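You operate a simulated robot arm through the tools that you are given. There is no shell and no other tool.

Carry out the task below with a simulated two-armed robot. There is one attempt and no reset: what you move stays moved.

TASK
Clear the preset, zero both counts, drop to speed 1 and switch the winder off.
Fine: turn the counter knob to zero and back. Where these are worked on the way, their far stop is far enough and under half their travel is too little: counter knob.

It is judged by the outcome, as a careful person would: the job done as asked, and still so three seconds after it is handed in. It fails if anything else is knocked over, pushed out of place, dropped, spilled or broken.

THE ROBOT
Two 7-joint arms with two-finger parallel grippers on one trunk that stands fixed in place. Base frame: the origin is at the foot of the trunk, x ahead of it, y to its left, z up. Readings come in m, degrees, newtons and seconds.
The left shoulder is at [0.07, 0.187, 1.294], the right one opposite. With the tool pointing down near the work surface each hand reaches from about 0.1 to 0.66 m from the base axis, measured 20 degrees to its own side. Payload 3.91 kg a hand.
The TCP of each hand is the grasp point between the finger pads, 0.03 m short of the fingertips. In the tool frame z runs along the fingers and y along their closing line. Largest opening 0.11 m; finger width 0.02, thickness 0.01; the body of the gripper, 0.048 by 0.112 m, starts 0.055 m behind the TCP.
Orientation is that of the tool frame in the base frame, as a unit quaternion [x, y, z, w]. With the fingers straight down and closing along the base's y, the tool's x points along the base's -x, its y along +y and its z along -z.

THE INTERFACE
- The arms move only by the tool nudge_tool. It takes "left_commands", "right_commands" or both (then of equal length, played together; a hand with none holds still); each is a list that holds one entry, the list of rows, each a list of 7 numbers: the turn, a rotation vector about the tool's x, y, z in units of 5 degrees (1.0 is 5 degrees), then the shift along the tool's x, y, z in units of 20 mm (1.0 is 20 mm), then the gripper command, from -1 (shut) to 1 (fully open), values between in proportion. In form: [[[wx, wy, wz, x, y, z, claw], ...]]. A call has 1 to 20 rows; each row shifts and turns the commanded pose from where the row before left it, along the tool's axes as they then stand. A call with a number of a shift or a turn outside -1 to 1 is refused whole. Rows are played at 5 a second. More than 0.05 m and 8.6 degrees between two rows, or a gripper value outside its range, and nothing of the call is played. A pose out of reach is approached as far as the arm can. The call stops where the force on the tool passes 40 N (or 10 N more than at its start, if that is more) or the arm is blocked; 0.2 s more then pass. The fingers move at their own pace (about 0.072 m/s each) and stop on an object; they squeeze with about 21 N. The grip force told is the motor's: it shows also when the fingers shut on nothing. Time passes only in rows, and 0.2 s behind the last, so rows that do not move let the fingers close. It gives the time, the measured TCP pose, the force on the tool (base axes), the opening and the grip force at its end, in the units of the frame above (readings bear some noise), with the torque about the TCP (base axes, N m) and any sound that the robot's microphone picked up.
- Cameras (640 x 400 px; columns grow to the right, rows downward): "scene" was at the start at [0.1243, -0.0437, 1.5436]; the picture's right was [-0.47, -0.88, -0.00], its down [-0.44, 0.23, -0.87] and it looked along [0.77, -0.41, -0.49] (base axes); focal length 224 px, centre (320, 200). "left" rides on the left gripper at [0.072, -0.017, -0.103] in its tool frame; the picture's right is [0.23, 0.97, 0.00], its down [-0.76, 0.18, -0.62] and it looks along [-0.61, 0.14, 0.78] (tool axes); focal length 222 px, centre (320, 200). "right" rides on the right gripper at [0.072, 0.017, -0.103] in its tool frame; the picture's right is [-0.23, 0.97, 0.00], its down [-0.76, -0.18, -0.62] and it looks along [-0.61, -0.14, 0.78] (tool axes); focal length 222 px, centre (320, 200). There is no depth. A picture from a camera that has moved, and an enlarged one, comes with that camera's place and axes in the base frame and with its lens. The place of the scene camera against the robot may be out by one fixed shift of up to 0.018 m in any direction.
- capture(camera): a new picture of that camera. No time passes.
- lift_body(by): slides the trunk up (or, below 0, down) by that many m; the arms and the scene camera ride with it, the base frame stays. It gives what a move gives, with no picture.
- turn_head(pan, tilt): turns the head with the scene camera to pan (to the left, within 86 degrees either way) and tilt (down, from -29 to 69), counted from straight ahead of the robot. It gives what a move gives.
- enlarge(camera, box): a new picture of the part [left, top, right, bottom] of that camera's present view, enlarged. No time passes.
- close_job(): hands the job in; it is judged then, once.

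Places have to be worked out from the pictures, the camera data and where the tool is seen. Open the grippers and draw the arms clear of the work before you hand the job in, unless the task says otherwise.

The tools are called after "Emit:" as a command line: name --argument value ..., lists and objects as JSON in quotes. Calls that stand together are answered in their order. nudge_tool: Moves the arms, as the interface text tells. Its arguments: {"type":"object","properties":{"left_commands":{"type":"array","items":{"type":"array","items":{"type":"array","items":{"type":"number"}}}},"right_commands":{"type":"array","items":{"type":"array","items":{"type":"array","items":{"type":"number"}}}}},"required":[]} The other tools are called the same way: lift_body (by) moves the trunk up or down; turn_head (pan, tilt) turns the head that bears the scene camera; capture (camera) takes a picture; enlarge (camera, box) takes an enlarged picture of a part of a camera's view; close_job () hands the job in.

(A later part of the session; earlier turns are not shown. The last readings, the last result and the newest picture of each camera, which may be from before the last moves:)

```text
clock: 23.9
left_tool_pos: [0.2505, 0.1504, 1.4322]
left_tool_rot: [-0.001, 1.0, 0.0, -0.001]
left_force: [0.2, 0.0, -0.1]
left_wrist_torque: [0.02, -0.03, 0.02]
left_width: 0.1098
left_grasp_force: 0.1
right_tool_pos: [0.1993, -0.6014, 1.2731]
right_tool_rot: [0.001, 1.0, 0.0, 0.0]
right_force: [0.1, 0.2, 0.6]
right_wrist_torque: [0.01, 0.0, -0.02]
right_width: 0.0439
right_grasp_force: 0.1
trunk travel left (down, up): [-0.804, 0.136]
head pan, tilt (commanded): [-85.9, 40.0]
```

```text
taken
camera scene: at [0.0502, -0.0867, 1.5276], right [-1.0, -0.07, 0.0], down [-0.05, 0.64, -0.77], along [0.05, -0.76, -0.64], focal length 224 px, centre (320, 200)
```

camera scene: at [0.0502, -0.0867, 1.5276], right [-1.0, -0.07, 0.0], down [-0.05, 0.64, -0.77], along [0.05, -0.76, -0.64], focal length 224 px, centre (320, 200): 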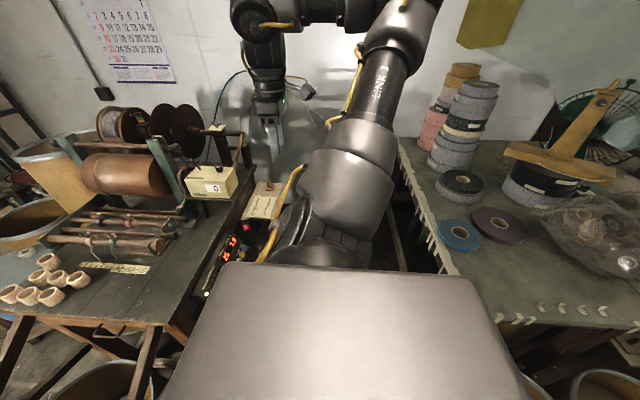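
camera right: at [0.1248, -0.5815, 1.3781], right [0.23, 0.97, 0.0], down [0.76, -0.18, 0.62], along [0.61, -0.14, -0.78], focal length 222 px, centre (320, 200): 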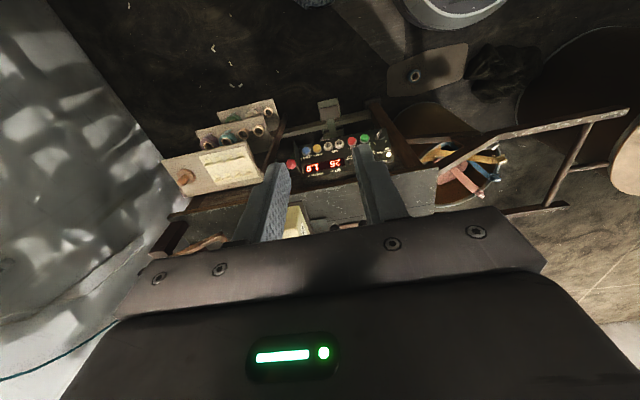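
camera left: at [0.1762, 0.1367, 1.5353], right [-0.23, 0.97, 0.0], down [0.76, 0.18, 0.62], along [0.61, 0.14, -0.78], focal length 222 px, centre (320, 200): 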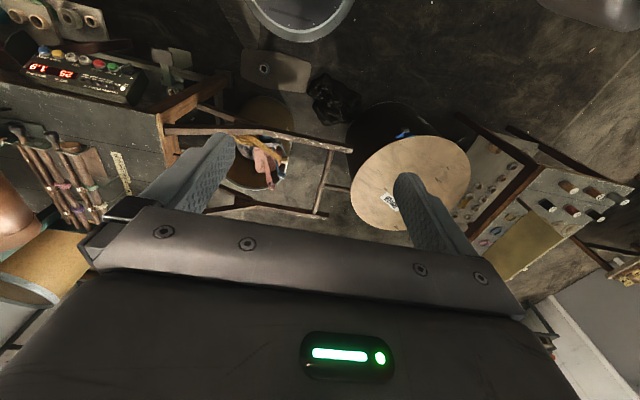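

The right elbow is high (z≈1.5) and the side table's edge is well behind it, so lowering is clear. I lower the trunk 0.35 m.

Emit:
lift_body --by -0.35

Emit:
turn_head --pan -50 --tilt 40

Emit:
capture --camera "scene"

Emit:
capture --camera "right"

```text
clock: 27.3
left_tool_pos: [0.25, 0.1501, 1.0835]
left_tool_rot: [0.0, 1.0, 0.0, -0.001]
left_force: [-0.6, 0.4, 0.2]
left_wrist_torque: [-0.07, 0.0, 0.0]
left_width: 0.1102
left_grasp_force: 0.0
right_tool_pos: [0.1999, -0.6003, 0.9244]
right_tool_rot: [0.0, 1.0, 0.0, 0.0]
right_force: [0.7, 0.6, 0.4]
right_wrist_torque: [-0.02, 0.01, -0.02]
right_width: 0.0439
right_grasp_force: 0.1
trunk travel left (down, up): [-0.454, 0.486]
head pan, tilt (commanded): [-85.9, 40.0]
```

```text
clock: 28.3
left_tool_pos: [0.2505, 0.1514, 1.0824]
left_tool_rot: [0.0, 1.0, 0.0, 0.0]
left_force: [-0.4, 0.4, 0.1]
left_wrist_torque: [-0.02, 0.01, 0.04]
left_width: 0.1102
left_grasp_force: 0.2
right_tool_pos: [0.1986, -0.601, 0.9225]
right_tool_rot: [0.001, 1.0, 0.001, -0.001]
right_force: [-0.5, 0.9, -0.2]
right_wrist_torque: [-0.01, 0.0, -0.02]
right_width: 0.0441
right_grasp_force: 0.0
trunk travel left (down, up): [-0.454, 0.486]
head pan, tilt (commanded): [-50.0, 40.0]
```

```text
taken
camera scene: at [0.0986, -0.0667, 1.1777], right [-0.77, -0.64, 0.0], down [-0.41, 0.49, -0.77], along [0.49, -0.59, -0.64], focal length 224 px, centre (320, 200)
```

scene: 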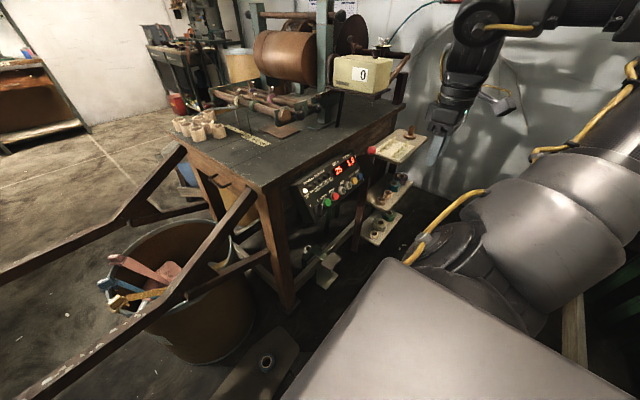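

```text
taken
camera right: at [0.1269, -0.5836, 1.027], right [0.23, 0.97, 0.0], down [0.76, -0.18, 0.62], along [0.61, -0.14, -0.78], focal length 222 px, centre (320, 200)
```

right: 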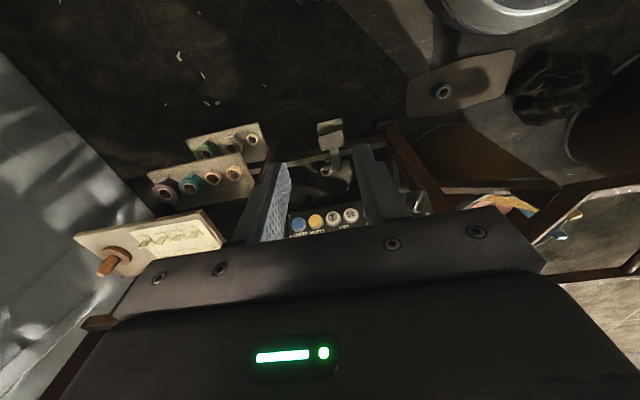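

I bring the right hand forward to about (0.327, −0.662, 0.82), fingers shut, and pitch the tool forward 60° so it points at the panel along its normal.

Emit:
nudge_tool --right_commands '[[[0, 0, 0, -0.79, -0.39, 0.62, -1], [0, 0, 0, -0.79, -0.39, 0.62, -1], [0, 0, 0, -0.79, -0.39, 0.62, -1], [0, 0, 0, -0.79, -0.39, 0.62, -1], [0, 0, 0, -0.79, -0.39, 0.62, -1], [0, 0, 0, -0.79, -0.39, 0.62, -1], [0, 0, 0, -0.79, -0.39, 0.62, -1], [0, 0, 0, -0.79, -0.39, 0.62, -1], [0, -1, 0, 0, 0, 0, -1], [0, -1, 0, 0, 0, 0, -1], [0, -1, 0, 0, 0, 0, -1], [0, -1, 0, 0, 0, 0, -1], [0, -1, 0, 0, 0, 0, -1], [0, -1, 0, 0, 0, 0, -1], [0, -1, 0, 0, 0, 0, -1], [0, -1, 0, 0, 0, 0, -1], [0, -1, 0, 0, 0, 0, -1], [0, -1, 0, 0, 0, 0, -1], [0, -1, 0, 0, 0, 0, -1], [0, -1, 0, 0, 0, 0, -1]]]'

Emit:
capture --camera "right"

Emit:
capture --camera "scene"

```text
clock: 32.5
left_tool_pos: [0.2497, 0.1502, 1.0829]
left_tool_rot: [0.0, 1.0, 0.0, 0.0]
left_force: [0.0, 0.0, 0.2]
left_wrist_torque: [0.01, 0.01, 0.01]
left_width: 0.1099
left_grasp_force: 0.0
right_tool_pos: [0.3255, -0.6645, 0.8248]
right_tool_rot: [0.0, 0.866, 0.0, 0.501]
right_force: [0.8, -0.6, -0.7]
right_wrist_torque: [-0.03, 0.02, -0.01]
right_width: 0.0
right_grasp_force: 20.6
trunk travel left (down, up): [-0.454, 0.486]
head pan, tilt (commanded): [-50.0, 40.0]
```

```text
taken
camera right: at [0.2002, -0.6468, 0.8136], right [0.11, 0.97, 0.2], down [-0.16, -0.18, 0.97], along [0.98, -0.14, 0.14], focal length 222 px, centre (320, 200)
```

right: 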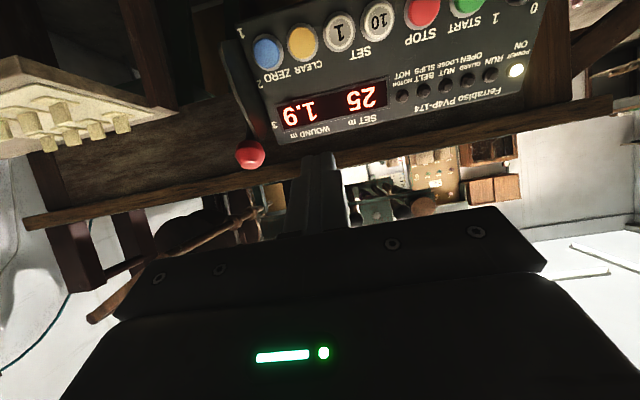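

```text
taken
camera scene: at [0.0985, -0.067, 1.1777], right [-0.77, -0.64, 0.0], down [-0.41, 0.49, -0.77], along [0.49, -0.59, -0.64], focal length 224 px, centre (320, 200)
```

scene: 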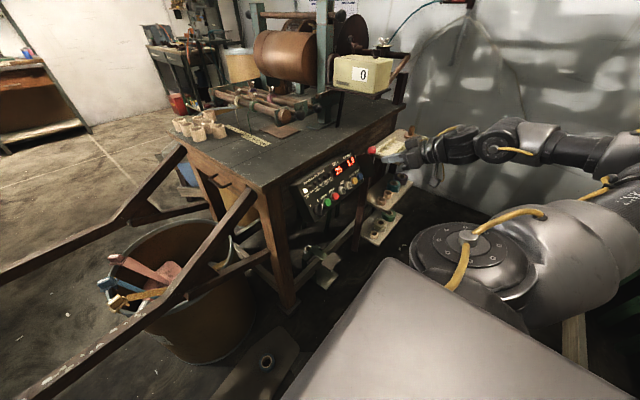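

Excellent head-on view of the panel. I enlarge it to read the switch, lever and button places.

Emit:
enlarge --camera "right" --box '[210, 0, 370, 180]'

Emit:
enlarge --camera "right" --box '[380, 0, 560, 110]'

Emit:
enlarge --camera "scene" --box '[280, 130, 420, 230]'

```text
2.22 times, centred on (290, 90) of right
camera zoom: at [0.2002, -0.6468, 0.8136], right [0.11, 0.97, 0.2], down [-0.16, -0.18, 0.97], along [0.98, -0.14, 0.14], focal length 494 px, centre (387, 444)
```

zoom: 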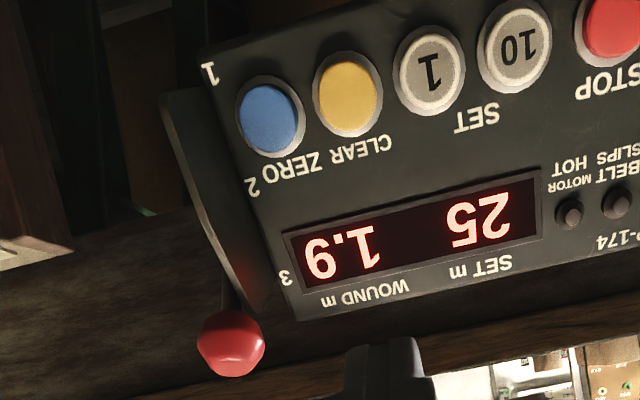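

```text
3.56 times, centred on (470, 55) of right
camera zoom: at [0.2002, -0.6468, 0.8136], right [0.11, 0.97, 0.2], down [-0.16, -0.18, 0.97], along [0.98, -0.14, 0.14], focal length 790 px, centre (-213, 716)
```

zoom: 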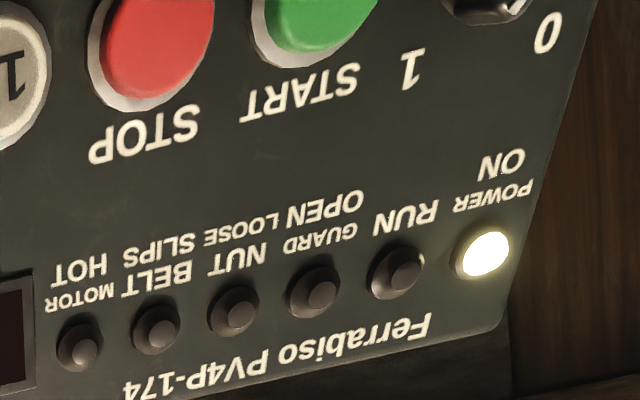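

```text
4.00 times, centred on (350, 180) of scene
camera zoom: at [0.0985, -0.067, 1.1777], right [-0.77, -0.64, 0.0], down [-0.41, 0.49, -0.77], along [0.49, -0.59, -0.64], focal length 898 px, centre (200, 280)
```

zoom: 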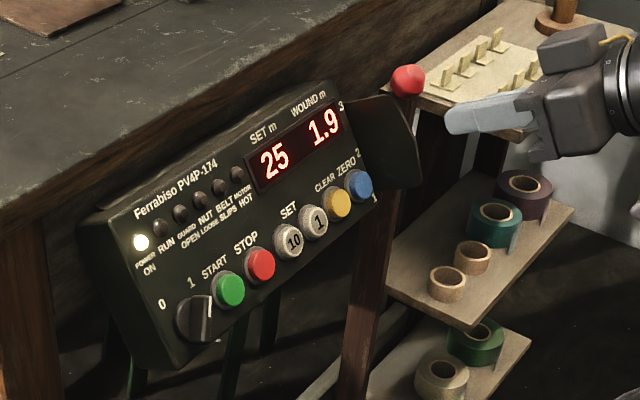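

Blue is ZERO and yellow is CLEAR; triangulation gives CLEAR at (0.450, −0.667, 0.683) and ZERO at (0.450, −0.705, 0.684), the speed ball level with "3". I move to 30 mm in front of CLEAR along the panel normal.

Emit:
nudge_tool --right_commands '[[[0, 0, 0, 0.76, -0.03, 0.4, -1], [0, 0, 0, 0.76, -0.03, 0.4, -1], [0, 0, 0, 0.76, -0.03, 0.4, -1], [0, 0, 0, 0.75, -0.03, 0.4, -1], [0, 0, 0, 0, 0, 0.9, -1], [0, 0, 0, 0, 0, 0.9, -1], [0, 0, 0, 0, 0, 0.9, -1], [0, 0, 0, 0, 0, 0.9, -1], [0, 0, 0, 0, 0, 0.7, -1]]]'

Emit:
capture --camera "right"

Emit:
enlarge --camera "scene" --box '[280, 130, 420, 230]'

```text
clock: 34.5
left_tool_pos: [0.2516, 0.1511, 1.0828]
left_tool_rot: [0.001, 1.0, 0.001, 0.0]
left_force: [0.3, 0.2, 0.2]
left_wrist_torque: [-0.02, -0.01, 0.01]
left_width: 0.1101
left_grasp_force: 0.1
right_tool_pos: [0.3977, -0.6661, 0.7117]
right_tool_rot: [0.0, 0.866, 0.0, 0.5]
right_force: [-0.9, 0.8, 0.0]
right_wrist_torque: [-0.02, -0.01, -0.03]
right_width: 0.0
right_grasp_force: 20.5
trunk travel left (down, up): [-0.454, 0.486]
head pan, tilt (commanded): [-50.0, 40.0]
```

```text
taken
camera right: at [0.2727, -0.649, 0.7013], right [0.11, 0.97, 0.2], down [-0.16, -0.18, 0.97], along [0.98, -0.14, 0.13], focal length 222 px, centre (320, 200)
```

right: 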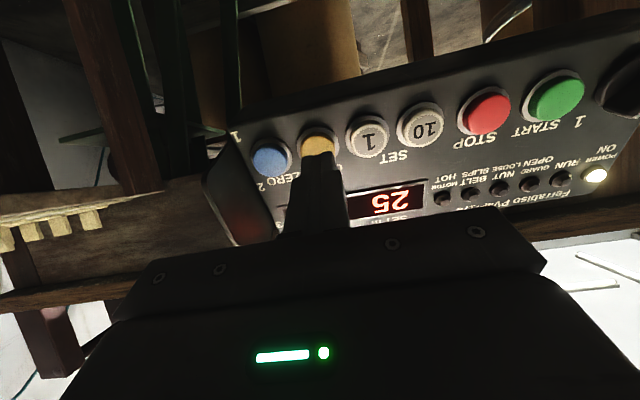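

```text
4.00 times, centred on (350, 180) of scene
camera zoom: at [0.0991, -0.0669, 1.1776], right [-0.77, -0.64, 0.0], down [-0.41, 0.49, -0.77], along [0.49, -0.59, -0.64], focal length 898 px, centre (200, 280)
```

zoom: 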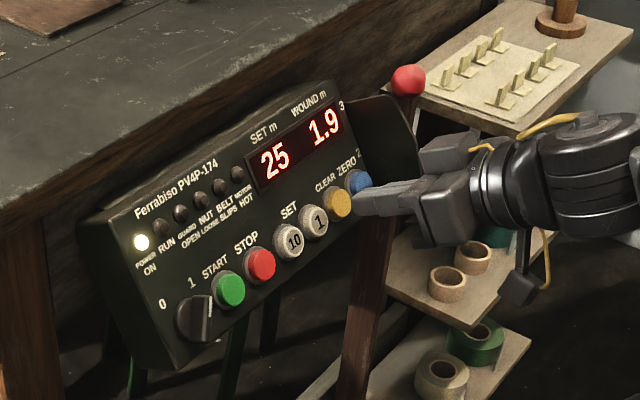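

The fingertips line up with the yellow CLEAR button. I advance 25 mm and then in small steps, watching force.

Emit:
nudge_tool --right_commands '[[[0, 0, 0, 0, 0, 0.6, -1], [0, 0, 0, 0, 0, 0.6, -1], [0, 0, 0, 0, 0, 0.15, -1], [0, 0, 0, 0, 0, 0.1, -1]]]'

Emit:
enlarge --camera "scene" --box '[280, 130, 420, 230]'

Emit:
enlarge --camera "right" --box '[230, 90, 430, 230]'

```text
clock: 35.5
left_tool_pos: [0.248, 0.1524, 1.0832]
left_tool_rot: [0.0, 1.0, 0.0, 0.001]
left_force: [0.7, -0.4, 0.1]
left_wrist_torque: [0.03, 0.02, -0.03]
left_width: 0.1098
left_grasp_force: 0.0
right_tool_pos: [0.4205, -0.666, 0.7011]
right_tool_rot: [0.002, 0.866, -0.002, 0.5]
right_force: [-19.2, 0.2, 8.4]
right_wrist_torque: [0.1, 0.05, -0.08]
right_width: 0.0
right_grasp_force: 20.9
trunk travel left (down, up): [-0.454, 0.486]
head pan, tilt (commanded): [-50.0, 40.0]
heard: click
```

```text
4.00 times, centred on (350, 180) of scene
camera zoom: at [0.0954, -0.0659, 1.1781], right [-0.77, -0.64, 0.0], down [-0.41, 0.49, -0.77], along [0.49, -0.59, -0.64], focal length 898 px, centre (200, 280)
```

zoom: 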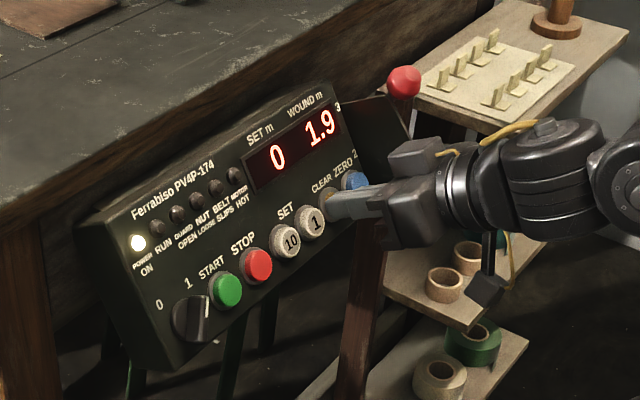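

```text
2.86 times, centred on (330, 160) of right
camera zoom: at [0.2949, -0.6482, 0.6888], right [0.12, 0.97, 0.2], down [-0.16, -0.18, 0.97], along [0.98, -0.14, 0.14], focal length 635 px, centre (291, 314)
```

zoom: 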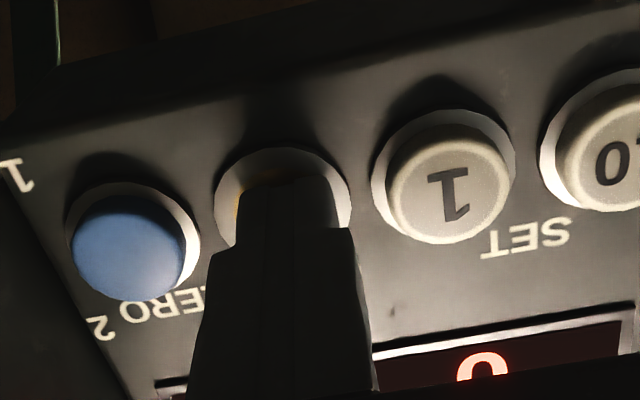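

CLEAR worked: click heard and SET shows 0. I back off 29 mm, shift 38 mm right, and press ZERO the same way.

Emit:
nudge_tool --right_commands '[[[0, 0, 0, 0, 0, -0.75, -1], [0, 0, 0, 0, 0, -0.7, -1], [0, 0, 0, 0, -0.95, 0, -1], [0, 0, 0, 0, -0.95, 0, -1], [0, 0, 0, 0, 0, 0, -1]]]'

Emit:
capture --camera "right"

Emit:
enlarge --camera "scene" --box '[280, 130, 420, 230]'

```text
clock: 36.7
left_tool_pos: [0.25, 0.1511, 1.0821]
left_tool_rot: [0.0, 1.0, 0.0, 0.0]
left_force: [0.5, 0.3, -0.5]
left_wrist_torque: [-0.02, 0.0, -0.03]
left_width: 0.11
left_grasp_force: 0.2
right_tool_pos: [0.3978, -0.7051, 0.7133]
right_tool_rot: [0.0, 0.866, 0.0, 0.5]
right_force: [0.3, -0.6, -0.9]
right_wrist_torque: [-0.02, -0.01, 0.04]
right_width: 0.0
right_grasp_force: 21.4
trunk travel left (down, up): [-0.454, 0.486]
head pan, tilt (commanded): [-50.0, 40.0]
```

```text
taken
camera right: at [0.2717, -0.6867, 0.7026], right [0.11, 0.97, 0.2], down [-0.16, -0.18, 0.97], along [0.98, -0.14, 0.13], focal length 222 px, centre (320, 200)
```

right: 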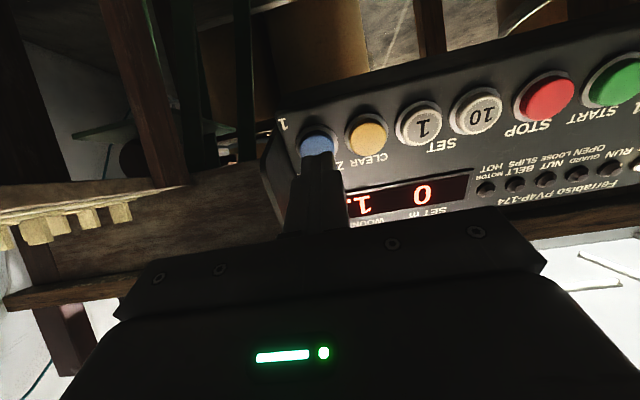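

```text
4.00 times, centred on (350, 180) of scene
camera zoom: at [0.0987, -0.0667, 1.1777], right [-0.77, -0.64, 0.0], down [-0.41, 0.49, -0.77], along [0.49, -0.59, -0.64], focal length 898 px, centre (200, 280)
```

zoom: 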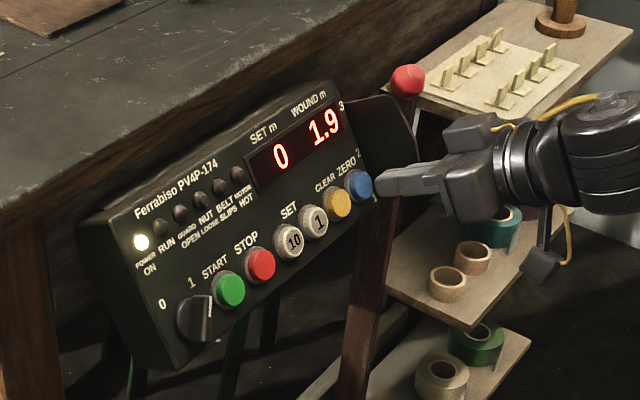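

The tips are lined up with the blue ZERO button with clear space to the guard plate. I press it the same distance.

Emit:
nudge_tool --right_commands '[[[0, 0, 0, 0, 0, 0.6, -1], [0, 0, 0, 0, 0, 0.6, -1], [0, 0, 0, 0, 0, 0.15, -1], [0, 0, 0, 0, 0, 0.1, -1]]]'

Emit:
enlarge --camera "scene" --box '[280, 130, 420, 230]'

```text
clock: 37.7
left_tool_pos: [0.2486, 0.1522, 1.0823]
left_tool_rot: [0.0, 1.0, 0.0, 0.001]
left_force: [0.6, 0.6, -0.1]
left_wrist_torque: [-0.03, 0.01, -0.04]
left_width: 0.11
left_grasp_force: 0.1
right_tool_pos: [0.4199, -0.7034, 0.7002]
right_tool_rot: [0.001, 0.866, -0.001, 0.5]
right_force: [-18.2, 0.9, 7.1]
right_wrist_torque: [0.18, 0.08, 0.0]
right_width: 0.0
right_grasp_force: 21.3
trunk travel left (down, up): [-0.454, 0.486]
head pan, tilt (commanded): [-50.0, 40.0]
heard: click
```

```text
4.00 times, centred on (350, 180) of scene
camera zoom: at [0.0958, -0.0658, 1.1781], right [-0.77, -0.64, 0.0], down [-0.41, 0.49, -0.77], along [0.49, -0.59, -0.64], focal length 898 px, centre (200, 280)
```

zoom: 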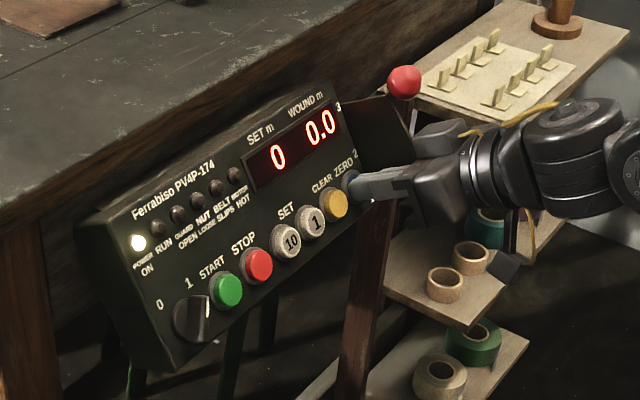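

WOUND reads 0.0. Next the speed lever: I back the hand off 120 mm along the panel normal, then raise it and shift right so the closed fingers will come in above the red ball, and look again.

Emit:
nudge_tool --right_commands '[[[0, 0, 0, 0, 0, -0.75, -1], [0, 0, 0, 0, 0, -0.75, -1], [0, 0, 0, 0, 0, -0.9, -1], [0, 0, 0, 0, 0, -0.9, -1], [0, 0, 0, 0, 0, -0.9, -1], [0, 0, 0, 0, 0, -0.9, -1], [0, 0, 0, 0, 0, -0.9, -1], [0, 0, 0, -0.9, -0.3, 0, -1], [0, 0, 0, -0.9, -0.3, 0, -1], [0, 0, 0, -0.9, -0.3, 0, -1], [0, 0, 0, -0.9, -0.3, 0, -1], [0, 0, 0, -0.9, -0.3, 0, -1], [0, 0, 0, -0.9, -0.3, 0, -1], [0, 0, 0, -0.8, -0.2, 0, -1]]]'

Emit:
capture --camera "right"

Emit:
enlarge --camera "scene" --box '[280, 110, 440, 230]'

```text
clock: 40.7
left_tool_pos: [0.2506, 0.1513, 1.0833]
left_tool_rot: [0.0, 1.0, 0.0, 0.001]
left_force: [-0.7, -0.9, 1.0]
left_wrist_torque: [0.02, -0.01, 0.0]
left_width: 0.1102
left_grasp_force: 0.0
right_tool_pos: [0.3816, -0.7435, 0.8671]
right_tool_rot: [0.001, 0.866, 0.0, 0.5]
right_force: [0.0, 0.3, -0.2]
right_wrist_torque: [0.01, 0.01, -0.01]
right_width: 0.0002
right_grasp_force: 20.8
trunk travel left (down, up): [-0.454, 0.486]
head pan, tilt (commanded): [-50.0, 40.0]
```

```text
taken
camera right: at [0.2563, -0.7269, 0.8556], right [0.11, 0.97, 0.2], down [-0.16, -0.18, 0.97], along [0.98, -0.14, 0.13], focal length 222 px, centre (320, 200)
```

right: 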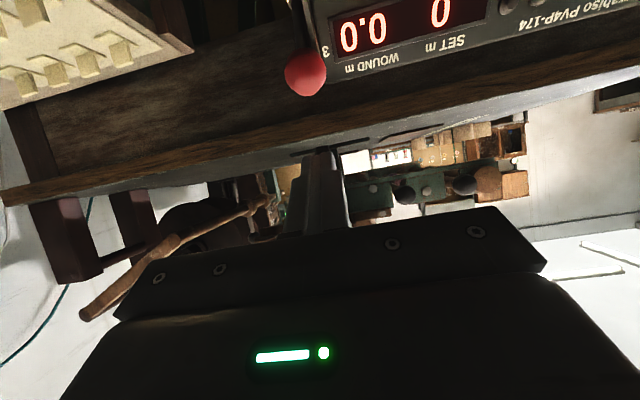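

```text
3.33 times, centred on (360, 170) of scene
camera zoom: at [0.0988, -0.0666, 1.1776], right [-0.77, -0.64, 0.0], down [-0.41, 0.49, -0.77], along [0.49, -0.59, -0.64], focal length 748 px, centre (187, 300)
```

zoom: 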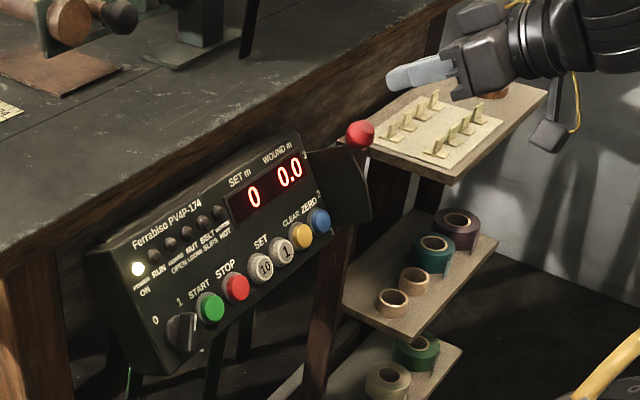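

The ball checks out at (0.433, −0.744, 0.784). I advance 66 mm so the closed fingers lie just above it, then start pressing down along the panel in small steps.

Emit:
nudge_tool --right_commands '[[[0, 0, 0, 0, 0, 0.85, -1], [0, 0, 0, 0, 0, 0.85, -1], [0, 0, 0, 0, 0, 0.8, -1], [0, 0, 0, 0, 0, 0.75, -1], [0, 0, 0, 0, 0, 0, -1]]]'

Emit:
enlarge --camera "scene" --box '[320, 110, 440, 200]'

Emit:
capture --camera "right"

```text
clock: 41.9
left_tool_pos: [0.2503, 0.1518, 1.0826]
left_tool_rot: [0.001, 1.0, 0.0, -0.001]
left_force: [0.1, -0.8, 0.2]
left_wrist_torque: [0.0, 0.03, 0.01]
left_width: 0.11
left_grasp_force: 0.1
right_tool_pos: [0.4369, -0.743, 0.835]
right_tool_rot: [0.0, 0.866, 0.0, 0.501]
right_force: [-0.1, 0.6, -0.5]
right_wrist_torque: [0.03, 0.0, 0.02]
right_width: 0.0001
right_grasp_force: 20.9
trunk travel left (down, up): [-0.454, 0.486]
head pan, tilt (commanded): [-50.0, 40.0]
```

```text
4.44 times, centred on (380, 155) of scene
camera zoom: at [0.0984, -0.0665, 1.1777], right [-0.77, -0.64, 0.0], down [-0.41, 0.49, -0.77], along [0.49, -0.59, -0.64], focal length 998 px, centre (53, 400)
```

zoom: 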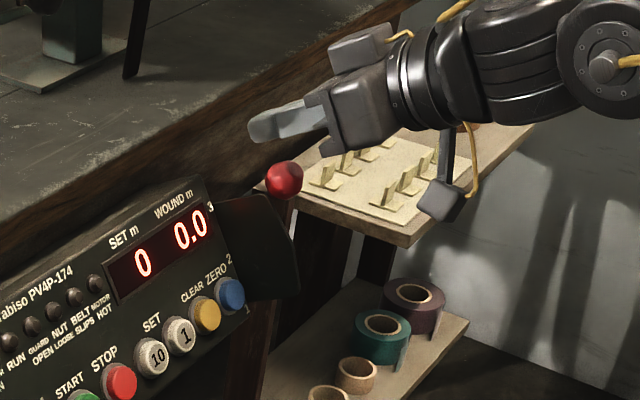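

```text
taken
camera right: at [0.3117, -0.7253, 0.8224], right [0.11, 0.97, 0.2], down [-0.16, -0.18, 0.97], along [0.98, -0.14, 0.14], focal length 222 px, centre (320, 200)
```

right: 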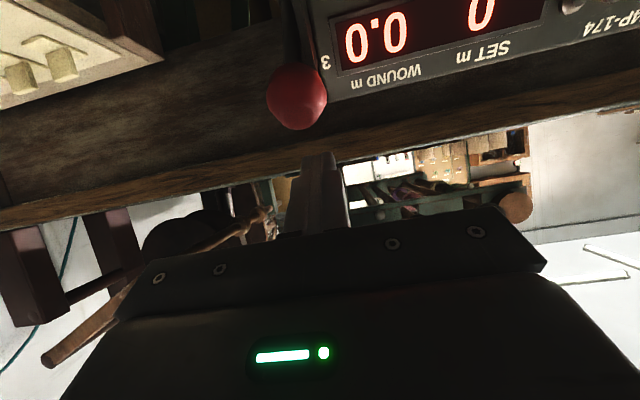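

The fingers lie just above the ball. I press down along tool +x, about 40 mm (20 mm past expected contact).

Emit:
nudge_tool --right_commands '[[[0, 0, 0, 0.6, 0, 0, -1], [0, 0, 0, 0.4, 0, 0, -1], [0, 0, 0, 0.3, 0, 0, -1], [0, 0, 0, 0.3, 0, 0, -1], [0, 0, 0, 0.3, 0, 0, -1]]]'

Emit:
enlarge --camera "scene" --box '[320, 110, 440, 200]'

Emit:
capture --camera "right"

```text
clock: 43.1
left_tool_pos: [0.2515, 0.1507, 1.0834]
left_tool_rot: [0.0, 1.0, 0.0, 0.0]
left_force: [-0.2, -0.5, -0.4]
left_wrist_torque: [-0.02, 0.02, 0.01]
left_width: 0.1099
left_grasp_force: 0.0
right_tool_pos: [0.4171, -0.7434, 0.8009]
right_tool_rot: [0.0, 0.867, 0.001, 0.499]
right_force: [0.3, 0.2, 0.4]
right_wrist_torque: [-0.03, 0.0, -0.05]
right_width: 0.0
right_grasp_force: 20.8
trunk travel left (down, up): [-0.454, 0.486]
head pan, tilt (commanded): [-50.0, 40.0]
```

```text
4.44 times, centred on (380, 155) of scene
camera zoom: at [0.0987, -0.0669, 1.1775], right [-0.77, -0.64, 0.0], down [-0.41, 0.49, -0.77], along [0.49, -0.59, -0.64], focal length 998 px, centre (53, 400)
```

zoom: 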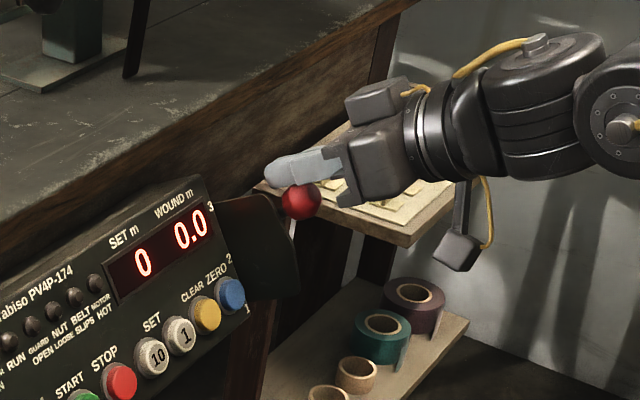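

```text
taken
camera right: at [0.292, -0.7261, 0.7889], right [0.11, 0.97, 0.2], down [-0.16, -0.18, 0.97], along [0.98, -0.14, 0.13], focal length 222 px, centre (320, 200)
```

right: 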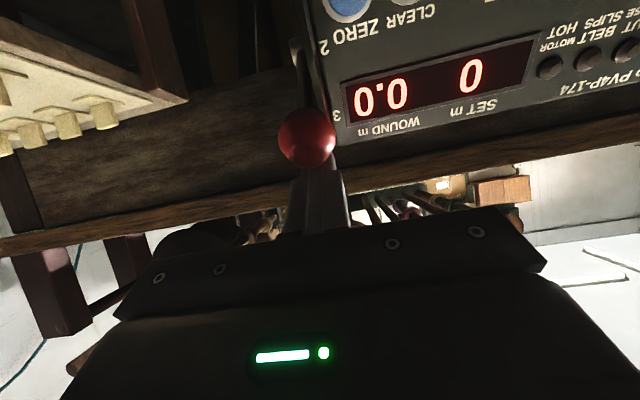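

The lever moves easily with no felt load. I carry on pressing down another 40 mm.

Emit:
nudge_tool --right_commands '[[[0, 0, 0, 0.4, 0, 0, -1], [0, 0, 0, 0.4, 0, 0, -1], [0, 0, 0, 0.4, 0, 0, -1], [0, 0, 0, 0.4, 0, 0, -1], [0, 0, 0, 0.4, 0, 0, -1]]]'

Emit:
enlarge --camera "scene" --box '[320, 110, 440, 200]'

Emit:
capture --camera "right"

```text
clock: 44.3
left_tool_pos: [0.2498, 0.153, 1.0832]
left_tool_rot: [0.001, 1.0, -0.001, 0.001]
left_force: [0.6, -0.6, -0.5]
left_wrist_torque: [0.02, -0.02, 0.02]
left_width: 0.1099
left_grasp_force: 0.1
right_tool_pos: [0.3976, -0.7424, 0.7709]
right_tool_rot: [0.0, 0.864, -0.002, 0.503]
right_force: [-1.2, 1.0, 18.0]
right_wrist_torque: [0.12, -0.31, 0.0]
right_width: 0.0
right_grasp_force: 20.9
trunk travel left (down, up): [-0.454, 0.486]
head pan, tilt (commanded): [-50.0, 40.0]
```

```text
4.44 times, centred on (380, 155) of scene
camera zoom: at [0.0972, -0.0644, 1.1782], right [-0.77, -0.64, 0.0], down [-0.41, 0.49, -0.77], along [0.49, -0.59, -0.64], focal length 998 px, centre (53, 400)
```

zoom: 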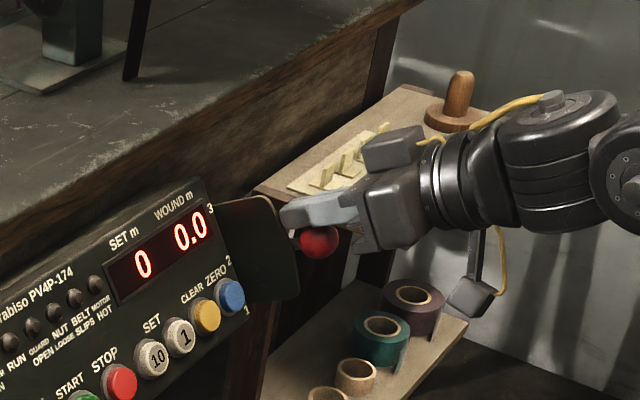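

```text
taken
camera right: at [0.2724, -0.7253, 0.7594], right [0.11, 0.97, 0.19], down [-0.17, -0.17, 0.97], along [0.98, -0.14, 0.14], focal length 222 px, centre (320, 200)
```

right: 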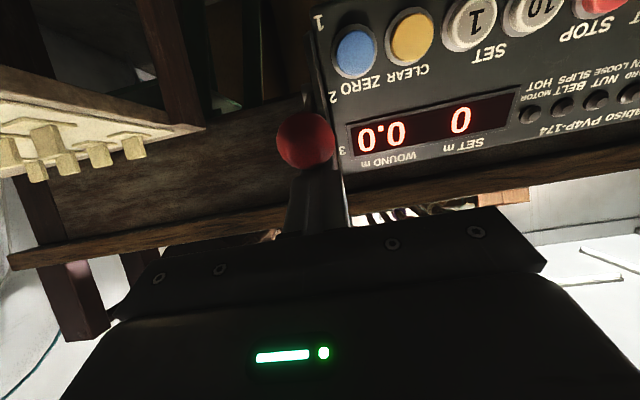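

The ball is now about level with "2" and the load has risen to 18 N, likely a detent. I press on in small steps.

Emit:
nudge_tool --right_commands '[[[0, 0, 0, 0.2, 0, 0, -1], [0, 0, 0, 0.2, 0, 0, -1], [0, 0, 0, 0.2, 0, 0, -1]]]'

Emit:
enlarge --camera "scene" --box '[320, 110, 440, 200]'

Emit:
enlarge --camera "right" --box '[230, 0, 430, 230]'

```text
clock: 45.1
left_tool_pos: [0.2489, 0.1548, 1.0834]
left_tool_rot: [0.0, 1.0, -0.001, 0.002]
left_force: [-0.2, -0.2, -0.4]
left_wrist_torque: [0.0, 0.01, -0.02]
left_width: 0.1101
left_grasp_force: 0.0
right_tool_pos: [0.3908, -0.7413, 0.7646]
right_tool_rot: [-0.001, 0.863, -0.004, 0.505]
right_force: [-3.4, -3.1, 34.7]
right_wrist_torque: [0.19, -0.67, -0.06]
right_width: 0.0001
right_grasp_force: 21.1
trunk travel left (down, up): [-0.454, 0.486]
head pan, tilt (commanded): [-50.0, 40.0]
```

```text
4.44 times, centred on (380, 155) of scene
camera zoom: at [0.0956, -0.0621, 1.1785], right [-0.77, -0.64, 0.0], down [-0.41, 0.49, -0.77], along [0.49, -0.59, -0.64], focal length 998 px, centre (53, 400)
```

zoom: 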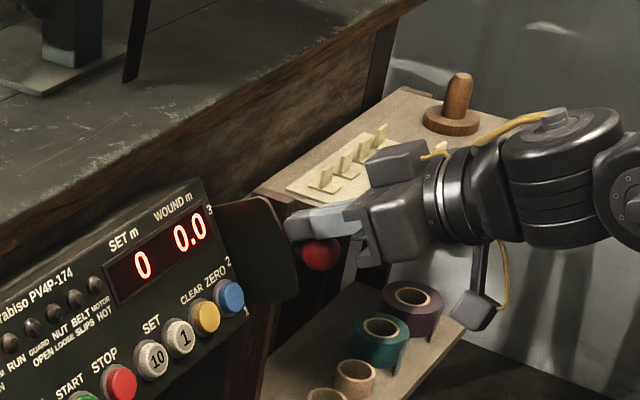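

```text
1.74 times, centred on (330, 115) of right
camera zoom: at [0.2664, -0.7244, 0.7513], right [0.11, 0.98, 0.19], down [-0.17, -0.17, 0.97], along [0.98, -0.14, 0.15], focal length 386 px, centre (303, 348)
```

zoom: 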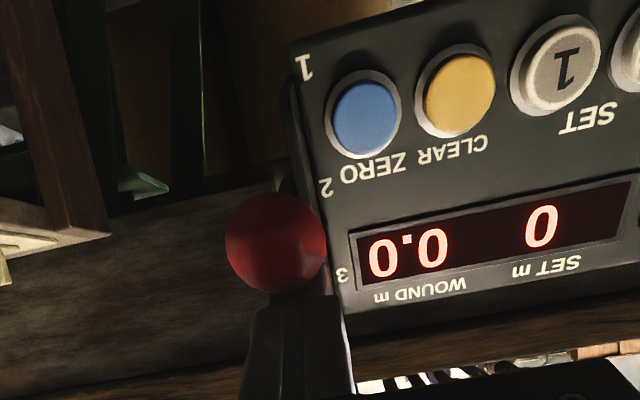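

Torque says the contact is at the very fingertip, so the tip is riding on the lever's guard plate rather than the ball, which is already past "2". I back the tip off 10 mm and shift 6 mm right, clear of the plate.

Emit:
nudge_tool --right_commands '[[[0, 0, 0, -0.2, 0, -0.3, -1], [0, 0, 0, 0, -0.15, -0.2, -1], [0, 0, 0, 0, -0.15, 0, -1]]]'

Emit:
enlarge --camera "scene" --box '[320, 110, 440, 200]'

Emit:
enlarge --camera "right" --box '[230, 0, 430, 230]'

```text
clock: 45.9
left_tool_pos: [0.2499, 0.1514, 1.0827]
left_tool_rot: [0.0, 1.0, 0.0, 0.0]
left_force: [0.0, 0.2, 0.3]
left_wrist_torque: [0.02, 0.01, -0.01]
left_width: 0.1099
left_grasp_force: 0.0
right_tool_pos: [0.3875, -0.7482, 0.7635]
right_tool_rot: [0.001, 0.866, 0.0, 0.499]
right_force: [0.1, -0.9, 0.4]
right_wrist_torque: [0.02, -0.02, 0.01]
right_width: 0.0
right_grasp_force: 20.8
trunk travel left (down, up): [-0.454, 0.486]
head pan, tilt (commanded): [-50.0, 40.0]
```

```text
4.44 times, centred on (380, 155) of scene
camera zoom: at [0.0989, -0.0668, 1.1775], right [-0.77, -0.64, 0.0], down [-0.41, 0.49, -0.77], along [0.49, -0.59, -0.64], focal length 998 px, centre (53, 400)
```

zoom: 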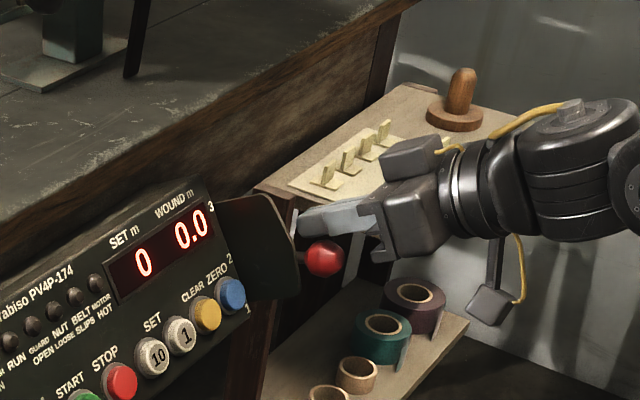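

```text
1.74 times, centred on (330, 115) of right
camera zoom: at [0.2607, -0.7323, 0.7524], right [0.11, 0.97, 0.2], down [-0.16, -0.18, 0.97], along [0.98, -0.14, 0.13], focal length 386 px, centre (303, 348)
```

zoom: 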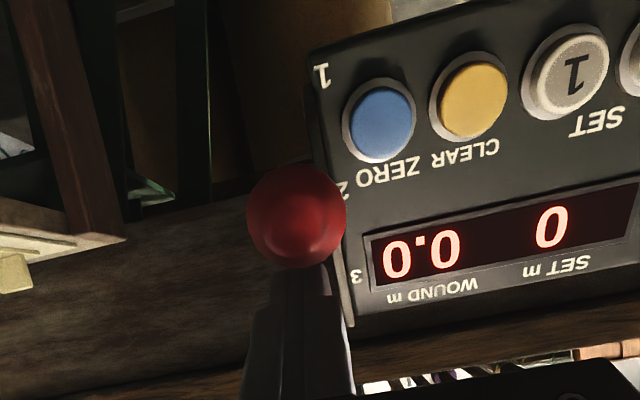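

Load is gone. The tip is still only ~64 mm off the face, so I back off 8 mm more and then swing the fingers around with the lever (5° pitch plus 9 mm per row), watching load.

Emit:
nudge_tool --right_commands '[[[0, 0, 0, 0, 0, -0.4, -1], [0, -1, 0, 0.45, 0, 0, -1], [0, -1, 0, 0.45, 0, 0, -1], [0, -1, 0, 0.45, 0, 0, -1]]]'

Emit:
enlarge --camera "scene" --box '[320, 110, 440, 200]'

Emit:
enlarge --camera "right" --box '[230, 0, 430, 230]'

```text
clock: 46.9
left_tool_pos: [0.2498, 0.1497, 1.0828]
left_tool_rot: [0.0, 1.0, 0.0, -0.001]
left_force: [-0.2, -0.5, 0.0]
left_wrist_torque: [0.03, 0.0, -0.01]
left_width: 0.1097
left_grasp_force: 0.0
right_tool_pos: [0.3679, -0.7497, 0.7429]
right_tool_rot: [0.001, 0.792, 0.0, 0.61]
right_force: [0.1, 0.3, 0.0]
right_wrist_torque: [0.0, -0.02, 0.03]
right_width: 0.0
right_grasp_force: 21.2
trunk travel left (down, up): [-0.454, 0.486]
head pan, tilt (commanded): [-50.0, 40.0]
```

```text
4.44 times, centred on (380, 155) of scene
camera zoom: at [0.0989, -0.0675, 1.1776], right [-0.77, -0.64, 0.0], down [-0.41, 0.49, -0.77], along [0.49, -0.59, -0.64], focal length 998 px, centre (53, 400)
```

zoom: 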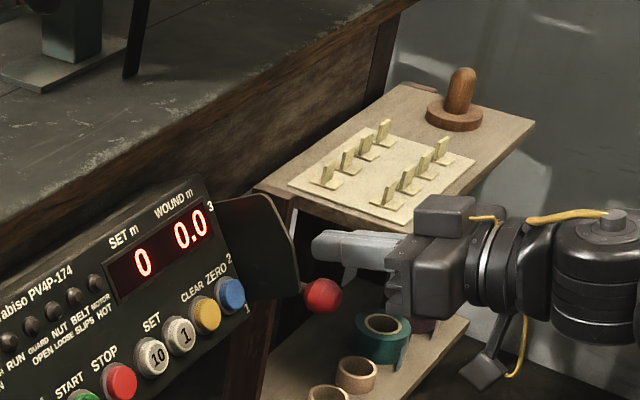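

```text
1.74 times, centred on (330, 115) of right
camera zoom: at [0.2492, -0.7323, 0.6996], right [0.06, 0.97, 0.22], down [-0.41, -0.18, 0.9], along [0.91, -0.14, 0.38], focal length 386 px, centre (303, 348)
```

zoom: 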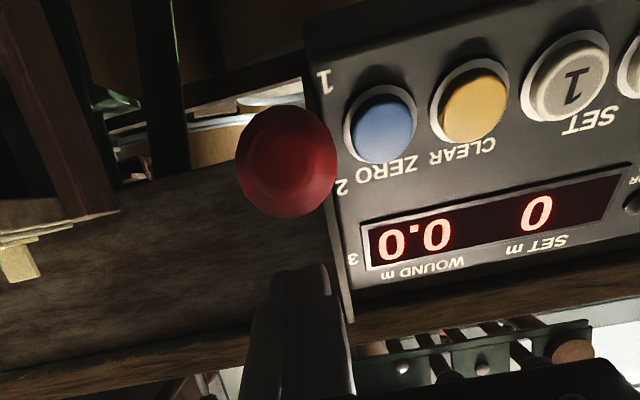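

The ball has run ahead of the fingers: I place it now at about (0.381, −0.743, 0.694), 39° below the panel normal, mirror of its start at "3", so it's at "1". I swing the fingers a little further just to feel that it rests at its stop.

Emit:
nudge_tool --right_commands '[[[0, -1, 0, 0.45, 0, 0, -1], [0, -1, 0, 0.45, 0, 0, -1], [0, -1, 0, 0.4, 0, 0, -1]]]'

Emit:
enlarge --camera "scene" --box '[320, 110, 440, 200]'

Emit:
enlarge --camera "right" --box '[230, 0, 430, 230]'

```text
clock: 47.7
left_tool_pos: [0.2498, 0.1517, 1.0837]
left_tool_rot: [0.0, 1.0, 0.0, 0.0]
left_force: [0.5, -0.3, 0.4]
left_wrist_torque: [-0.01, -0.02, -0.02]
left_width: 0.11
left_grasp_force: 0.0
right_tool_pos: [0.3618, -0.7493, 0.7197]
right_tool_rot: [0.0, 0.706, -0.001, 0.708]
right_force: [1.8, -1.7, 6.7]
right_wrist_torque: [0.01, -0.1, -0.03]
right_width: 0.0
right_grasp_force: 21.3
trunk travel left (down, up): [-0.454, 0.486]
head pan, tilt (commanded): [-50.0, 40.0]
```

```text
4.44 times, centred on (380, 155) of scene
camera zoom: at [0.099, -0.0665, 1.1779], right [-0.77, -0.64, 0.0], down [-0.41, 0.49, -0.77], along [0.49, -0.59, -0.64], focal length 998 px, centre (53, 400)
```

zoom: 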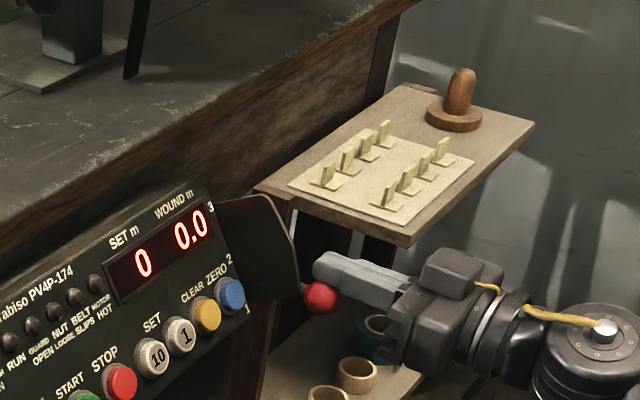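

```text
1.74 times, centred on (330, 115) of right
camera zoom: at [0.2596, -0.7324, 0.6464], right [0.0, 0.97, 0.23], down [-0.63, -0.18, 0.76], along [0.78, -0.14, 0.61], focal length 386 px, centre (303, 348)
```

zoom: 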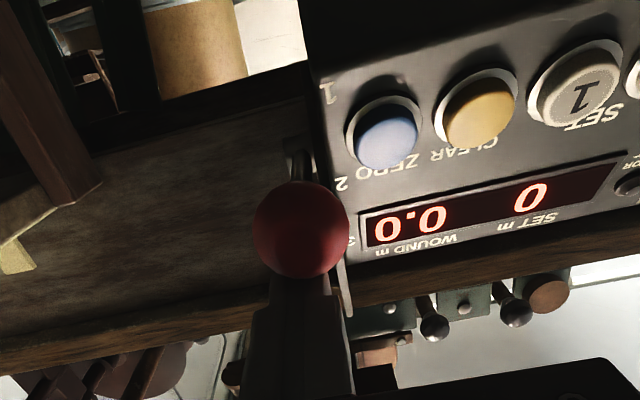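

Light 7 N contact and the ball doesn't yield further, so the lever rests at "1". I lift off, back away, pitch the tool back to the panel normal, and go over to the 0/1 switch on the left end.

Emit:
nudge_tool --right_commands '[[[0, 0, 0, -0.3, 0, 0, -1], [0, 0, 0, 0, 0, -1, -1], [0, 0, 0, 0, 0, -1, -1], [0, 0, 0, 0, 0, -1, -1], [0, 0, 0, 0, 0, -1, -1], [0, 0, 0, 0, 0, -1, -1], [0, 0, 0, 0, 0, -1, -1], [0, 1, 0, 0, 0, 0, -1], [0, 1, 0, 0, 0, 0, -1], [0, 1, 0, 0, 0, 0, -1], [0, 1, 0, 0, 0, 0, -1], [0, 1, 0, 0, 0, 0, -1], [0, 1, 0, 0, 0, 0, -1]]]'

Emit:
enlarge --camera "scene" --box '[280, 110, 440, 230]'

Emit:
capture --camera "right"

```text
clock: 50.5
left_tool_pos: [0.2511, 0.1515, 1.0838]
left_tool_rot: [0.0, 1.0, 0.0, 0.0]
left_force: [-1.2, 1.4, -0.7]
left_wrist_torque: [-0.03, 0.01, 0.01]
left_width: 0.1099
left_grasp_force: 0.2
right_tool_pos: [0.2531, -0.7386, 0.7496]
right_tool_rot: [-0.001, 0.867, 0.0, 0.499]
right_force: [-0.6, -0.1, -1.2]
right_wrist_torque: [0.01, 0.01, 0.01]
right_width: 0.0001
right_grasp_force: 21.3
right hand out of reach, approached as far as the arm can: row 4, 5, 6, 7
trunk travel left (down, up): [-0.454, 0.486]
head pan, tilt (commanded): [-50.0, 40.0]
```

```text
3.33 times, centred on (360, 170) of scene
camera zoom: at [0.0988, -0.0662, 1.1776], right [-0.77, -0.64, 0.0], down [-0.41, 0.49, -0.77], along [0.49, -0.59, -0.64], focal length 748 px, centre (187, 300)
```

zoom: 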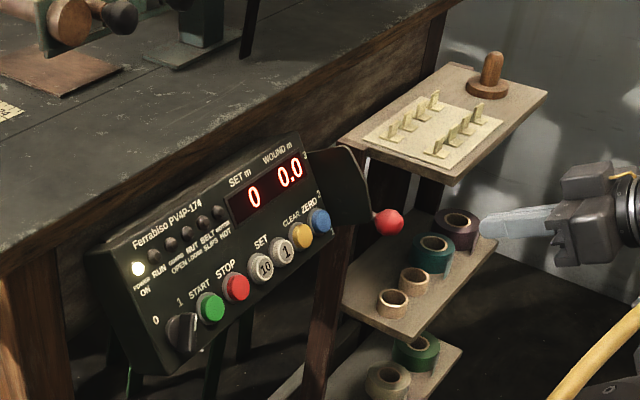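

```text
taken
camera right: at [0.1276, -0.7222, 0.7387], right [0.11, 0.97, 0.2], down [-0.16, -0.18, 0.97], along [0.98, -0.14, 0.13], focal length 222 px, centre (320, 200)
```

right: 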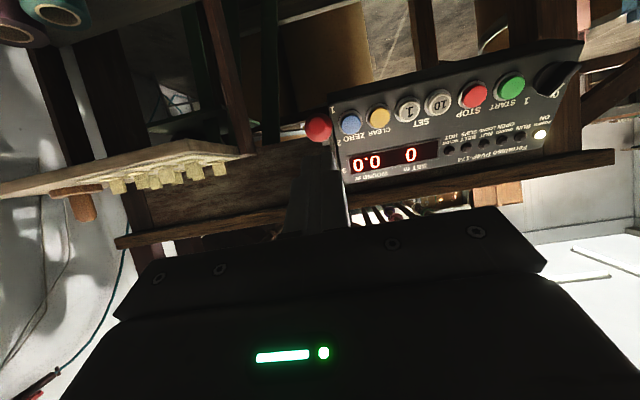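

The lever stays down at "1". I move the hand across in front of the panel to stand 14 cm off the 0/1 switch and look at it.

Emit:
nudge_tool --right_commands '[[[0, 0, 0, -0.114, 0.939, 0.215, -1], [0, 0, 0, -0.114, 0.939, 0.215, -1], [0, 0, 0, -0.114, 0.939, 0.215, -1], [0, 0, 0, -0.114, 0.939, 0.215, -1], [0, 0, 0, -0.114, 0.939, 0.215, -1], [0, 0, 0, -0.114, 0.939, 0.215, -1], [0, 0, 0, -0.114, 0.939, 0.215, -1], [0, 0, 0, -0.114, 0.939, 0.215, -1], [0, 0, 0, -0.114, 0.939, 0.215, -1], [0, 0, 0, -0.114, 0.939, 0.215, -1], [0, 0, 0, -0.114, 0.939, 0.215, -1], [0, 0, 0, -0.114, 0.939, 0.215, -1], [0, 0, 0, -0.114, 0.939, 0.215, -1], [0, 0, 0, -0.114, 0.939, 0.215, -0.3], [0, 0, 0, -0.114, 0.939, 0.215, -0.3]]]'

Emit:
capture --camera "right"

Emit:
enlarge --camera "scene" --box '[280, 130, 420, 230]'

```text
clock: 53.7
left_tool_pos: [0.2516, 0.151, 1.0829]
left_tool_rot: [0.0, 1.0, 0.0, 0.0]
left_force: [-0.2, 0.0, 0.5]
left_wrist_torque: [0.01, -0.02, 0.01]
left_width: 0.1099
left_grasp_force: 0.1
right_tool_pos: [0.3155, -0.5072, 0.7395]
right_tool_rot: [0.0, 0.867, -0.001, 0.499]
right_force: [0.2, -0.2, 0.9]
right_wrist_torque: [0.0, 0.01, -0.01]
right_width: 0.0383
right_grasp_force: 0.1
right hand out of reach, approached as far as the arm can: row 13, 14, 15
trunk travel left (down, up): [-0.454, 0.486]
head pan, tilt (commanded): [-50.0, 40.0]
```

```text
taken
camera right: at [0.1895, -0.489, 0.7285], right [0.12, 0.97, 0.2], down [-0.16, -0.18, 0.97], along [0.98, -0.14, 0.13], focal length 222 px, centre (320, 200)
```

right: 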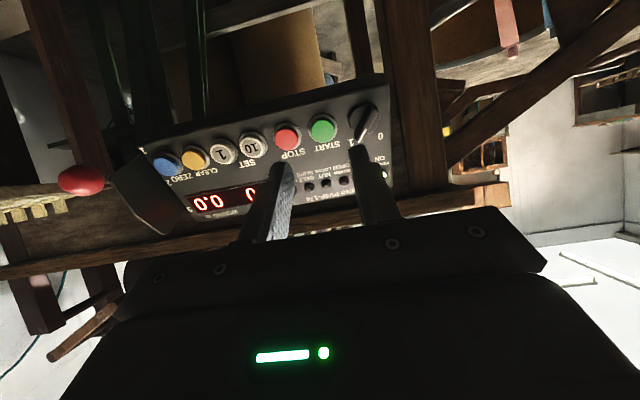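

```text
4.00 times, centred on (350, 180) of scene
camera zoom: at [0.0986, -0.0665, 1.1777], right [-0.77, -0.64, 0.0], down [-0.41, 0.49, -0.77], along [0.49, -0.59, -0.64], focal length 898 px, centre (200, 280)
```

zoom: 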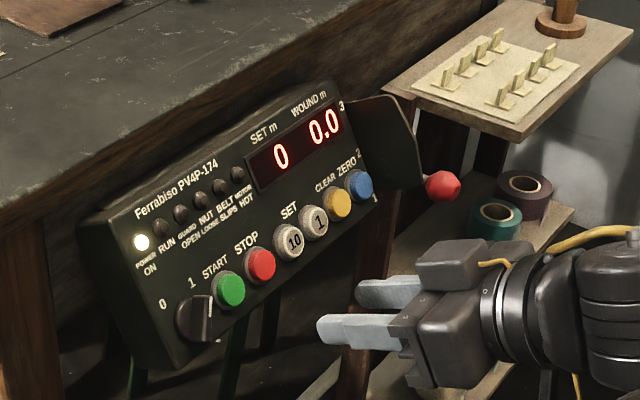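

The arm was limited at this close standoff (y −0.507). I enlarge the switch to see how it points.

Emit:
enlarge --camera "right" --box '[300, 80, 420, 180]'

Emit:
enlarge --camera "scene" --box '[300, 180, 360, 230]'

```text
4.00 times, centred on (360, 130) of right
camera zoom: at [0.1895, -0.489, 0.7285], right [0.12, 0.97, 0.2], down [-0.16, -0.18, 0.97], along [0.98, -0.14, 0.13], focal length 888 px, centre (160, 480)
```

zoom: 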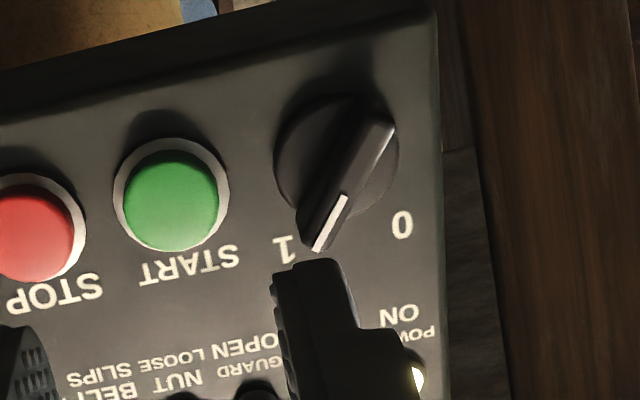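

```text
8.00 times, centred on (330, 205) of scene
camera zoom: at [0.0986, -0.0665, 1.1777], right [-0.77, -0.64, 0.0], down [-0.41, 0.49, -0.77], along [0.49, -0.59, -0.64], focal length 1796 px, centre (240, 160)
```

zoom: 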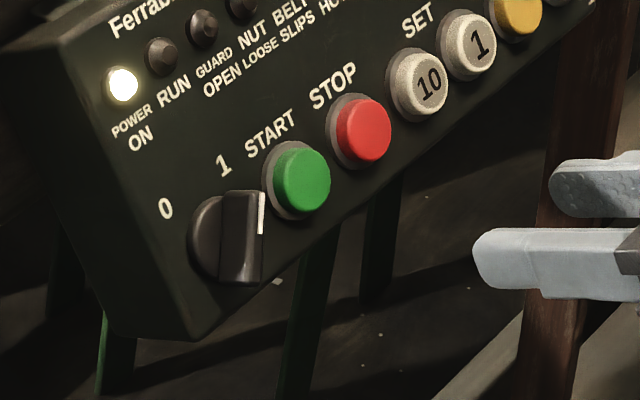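

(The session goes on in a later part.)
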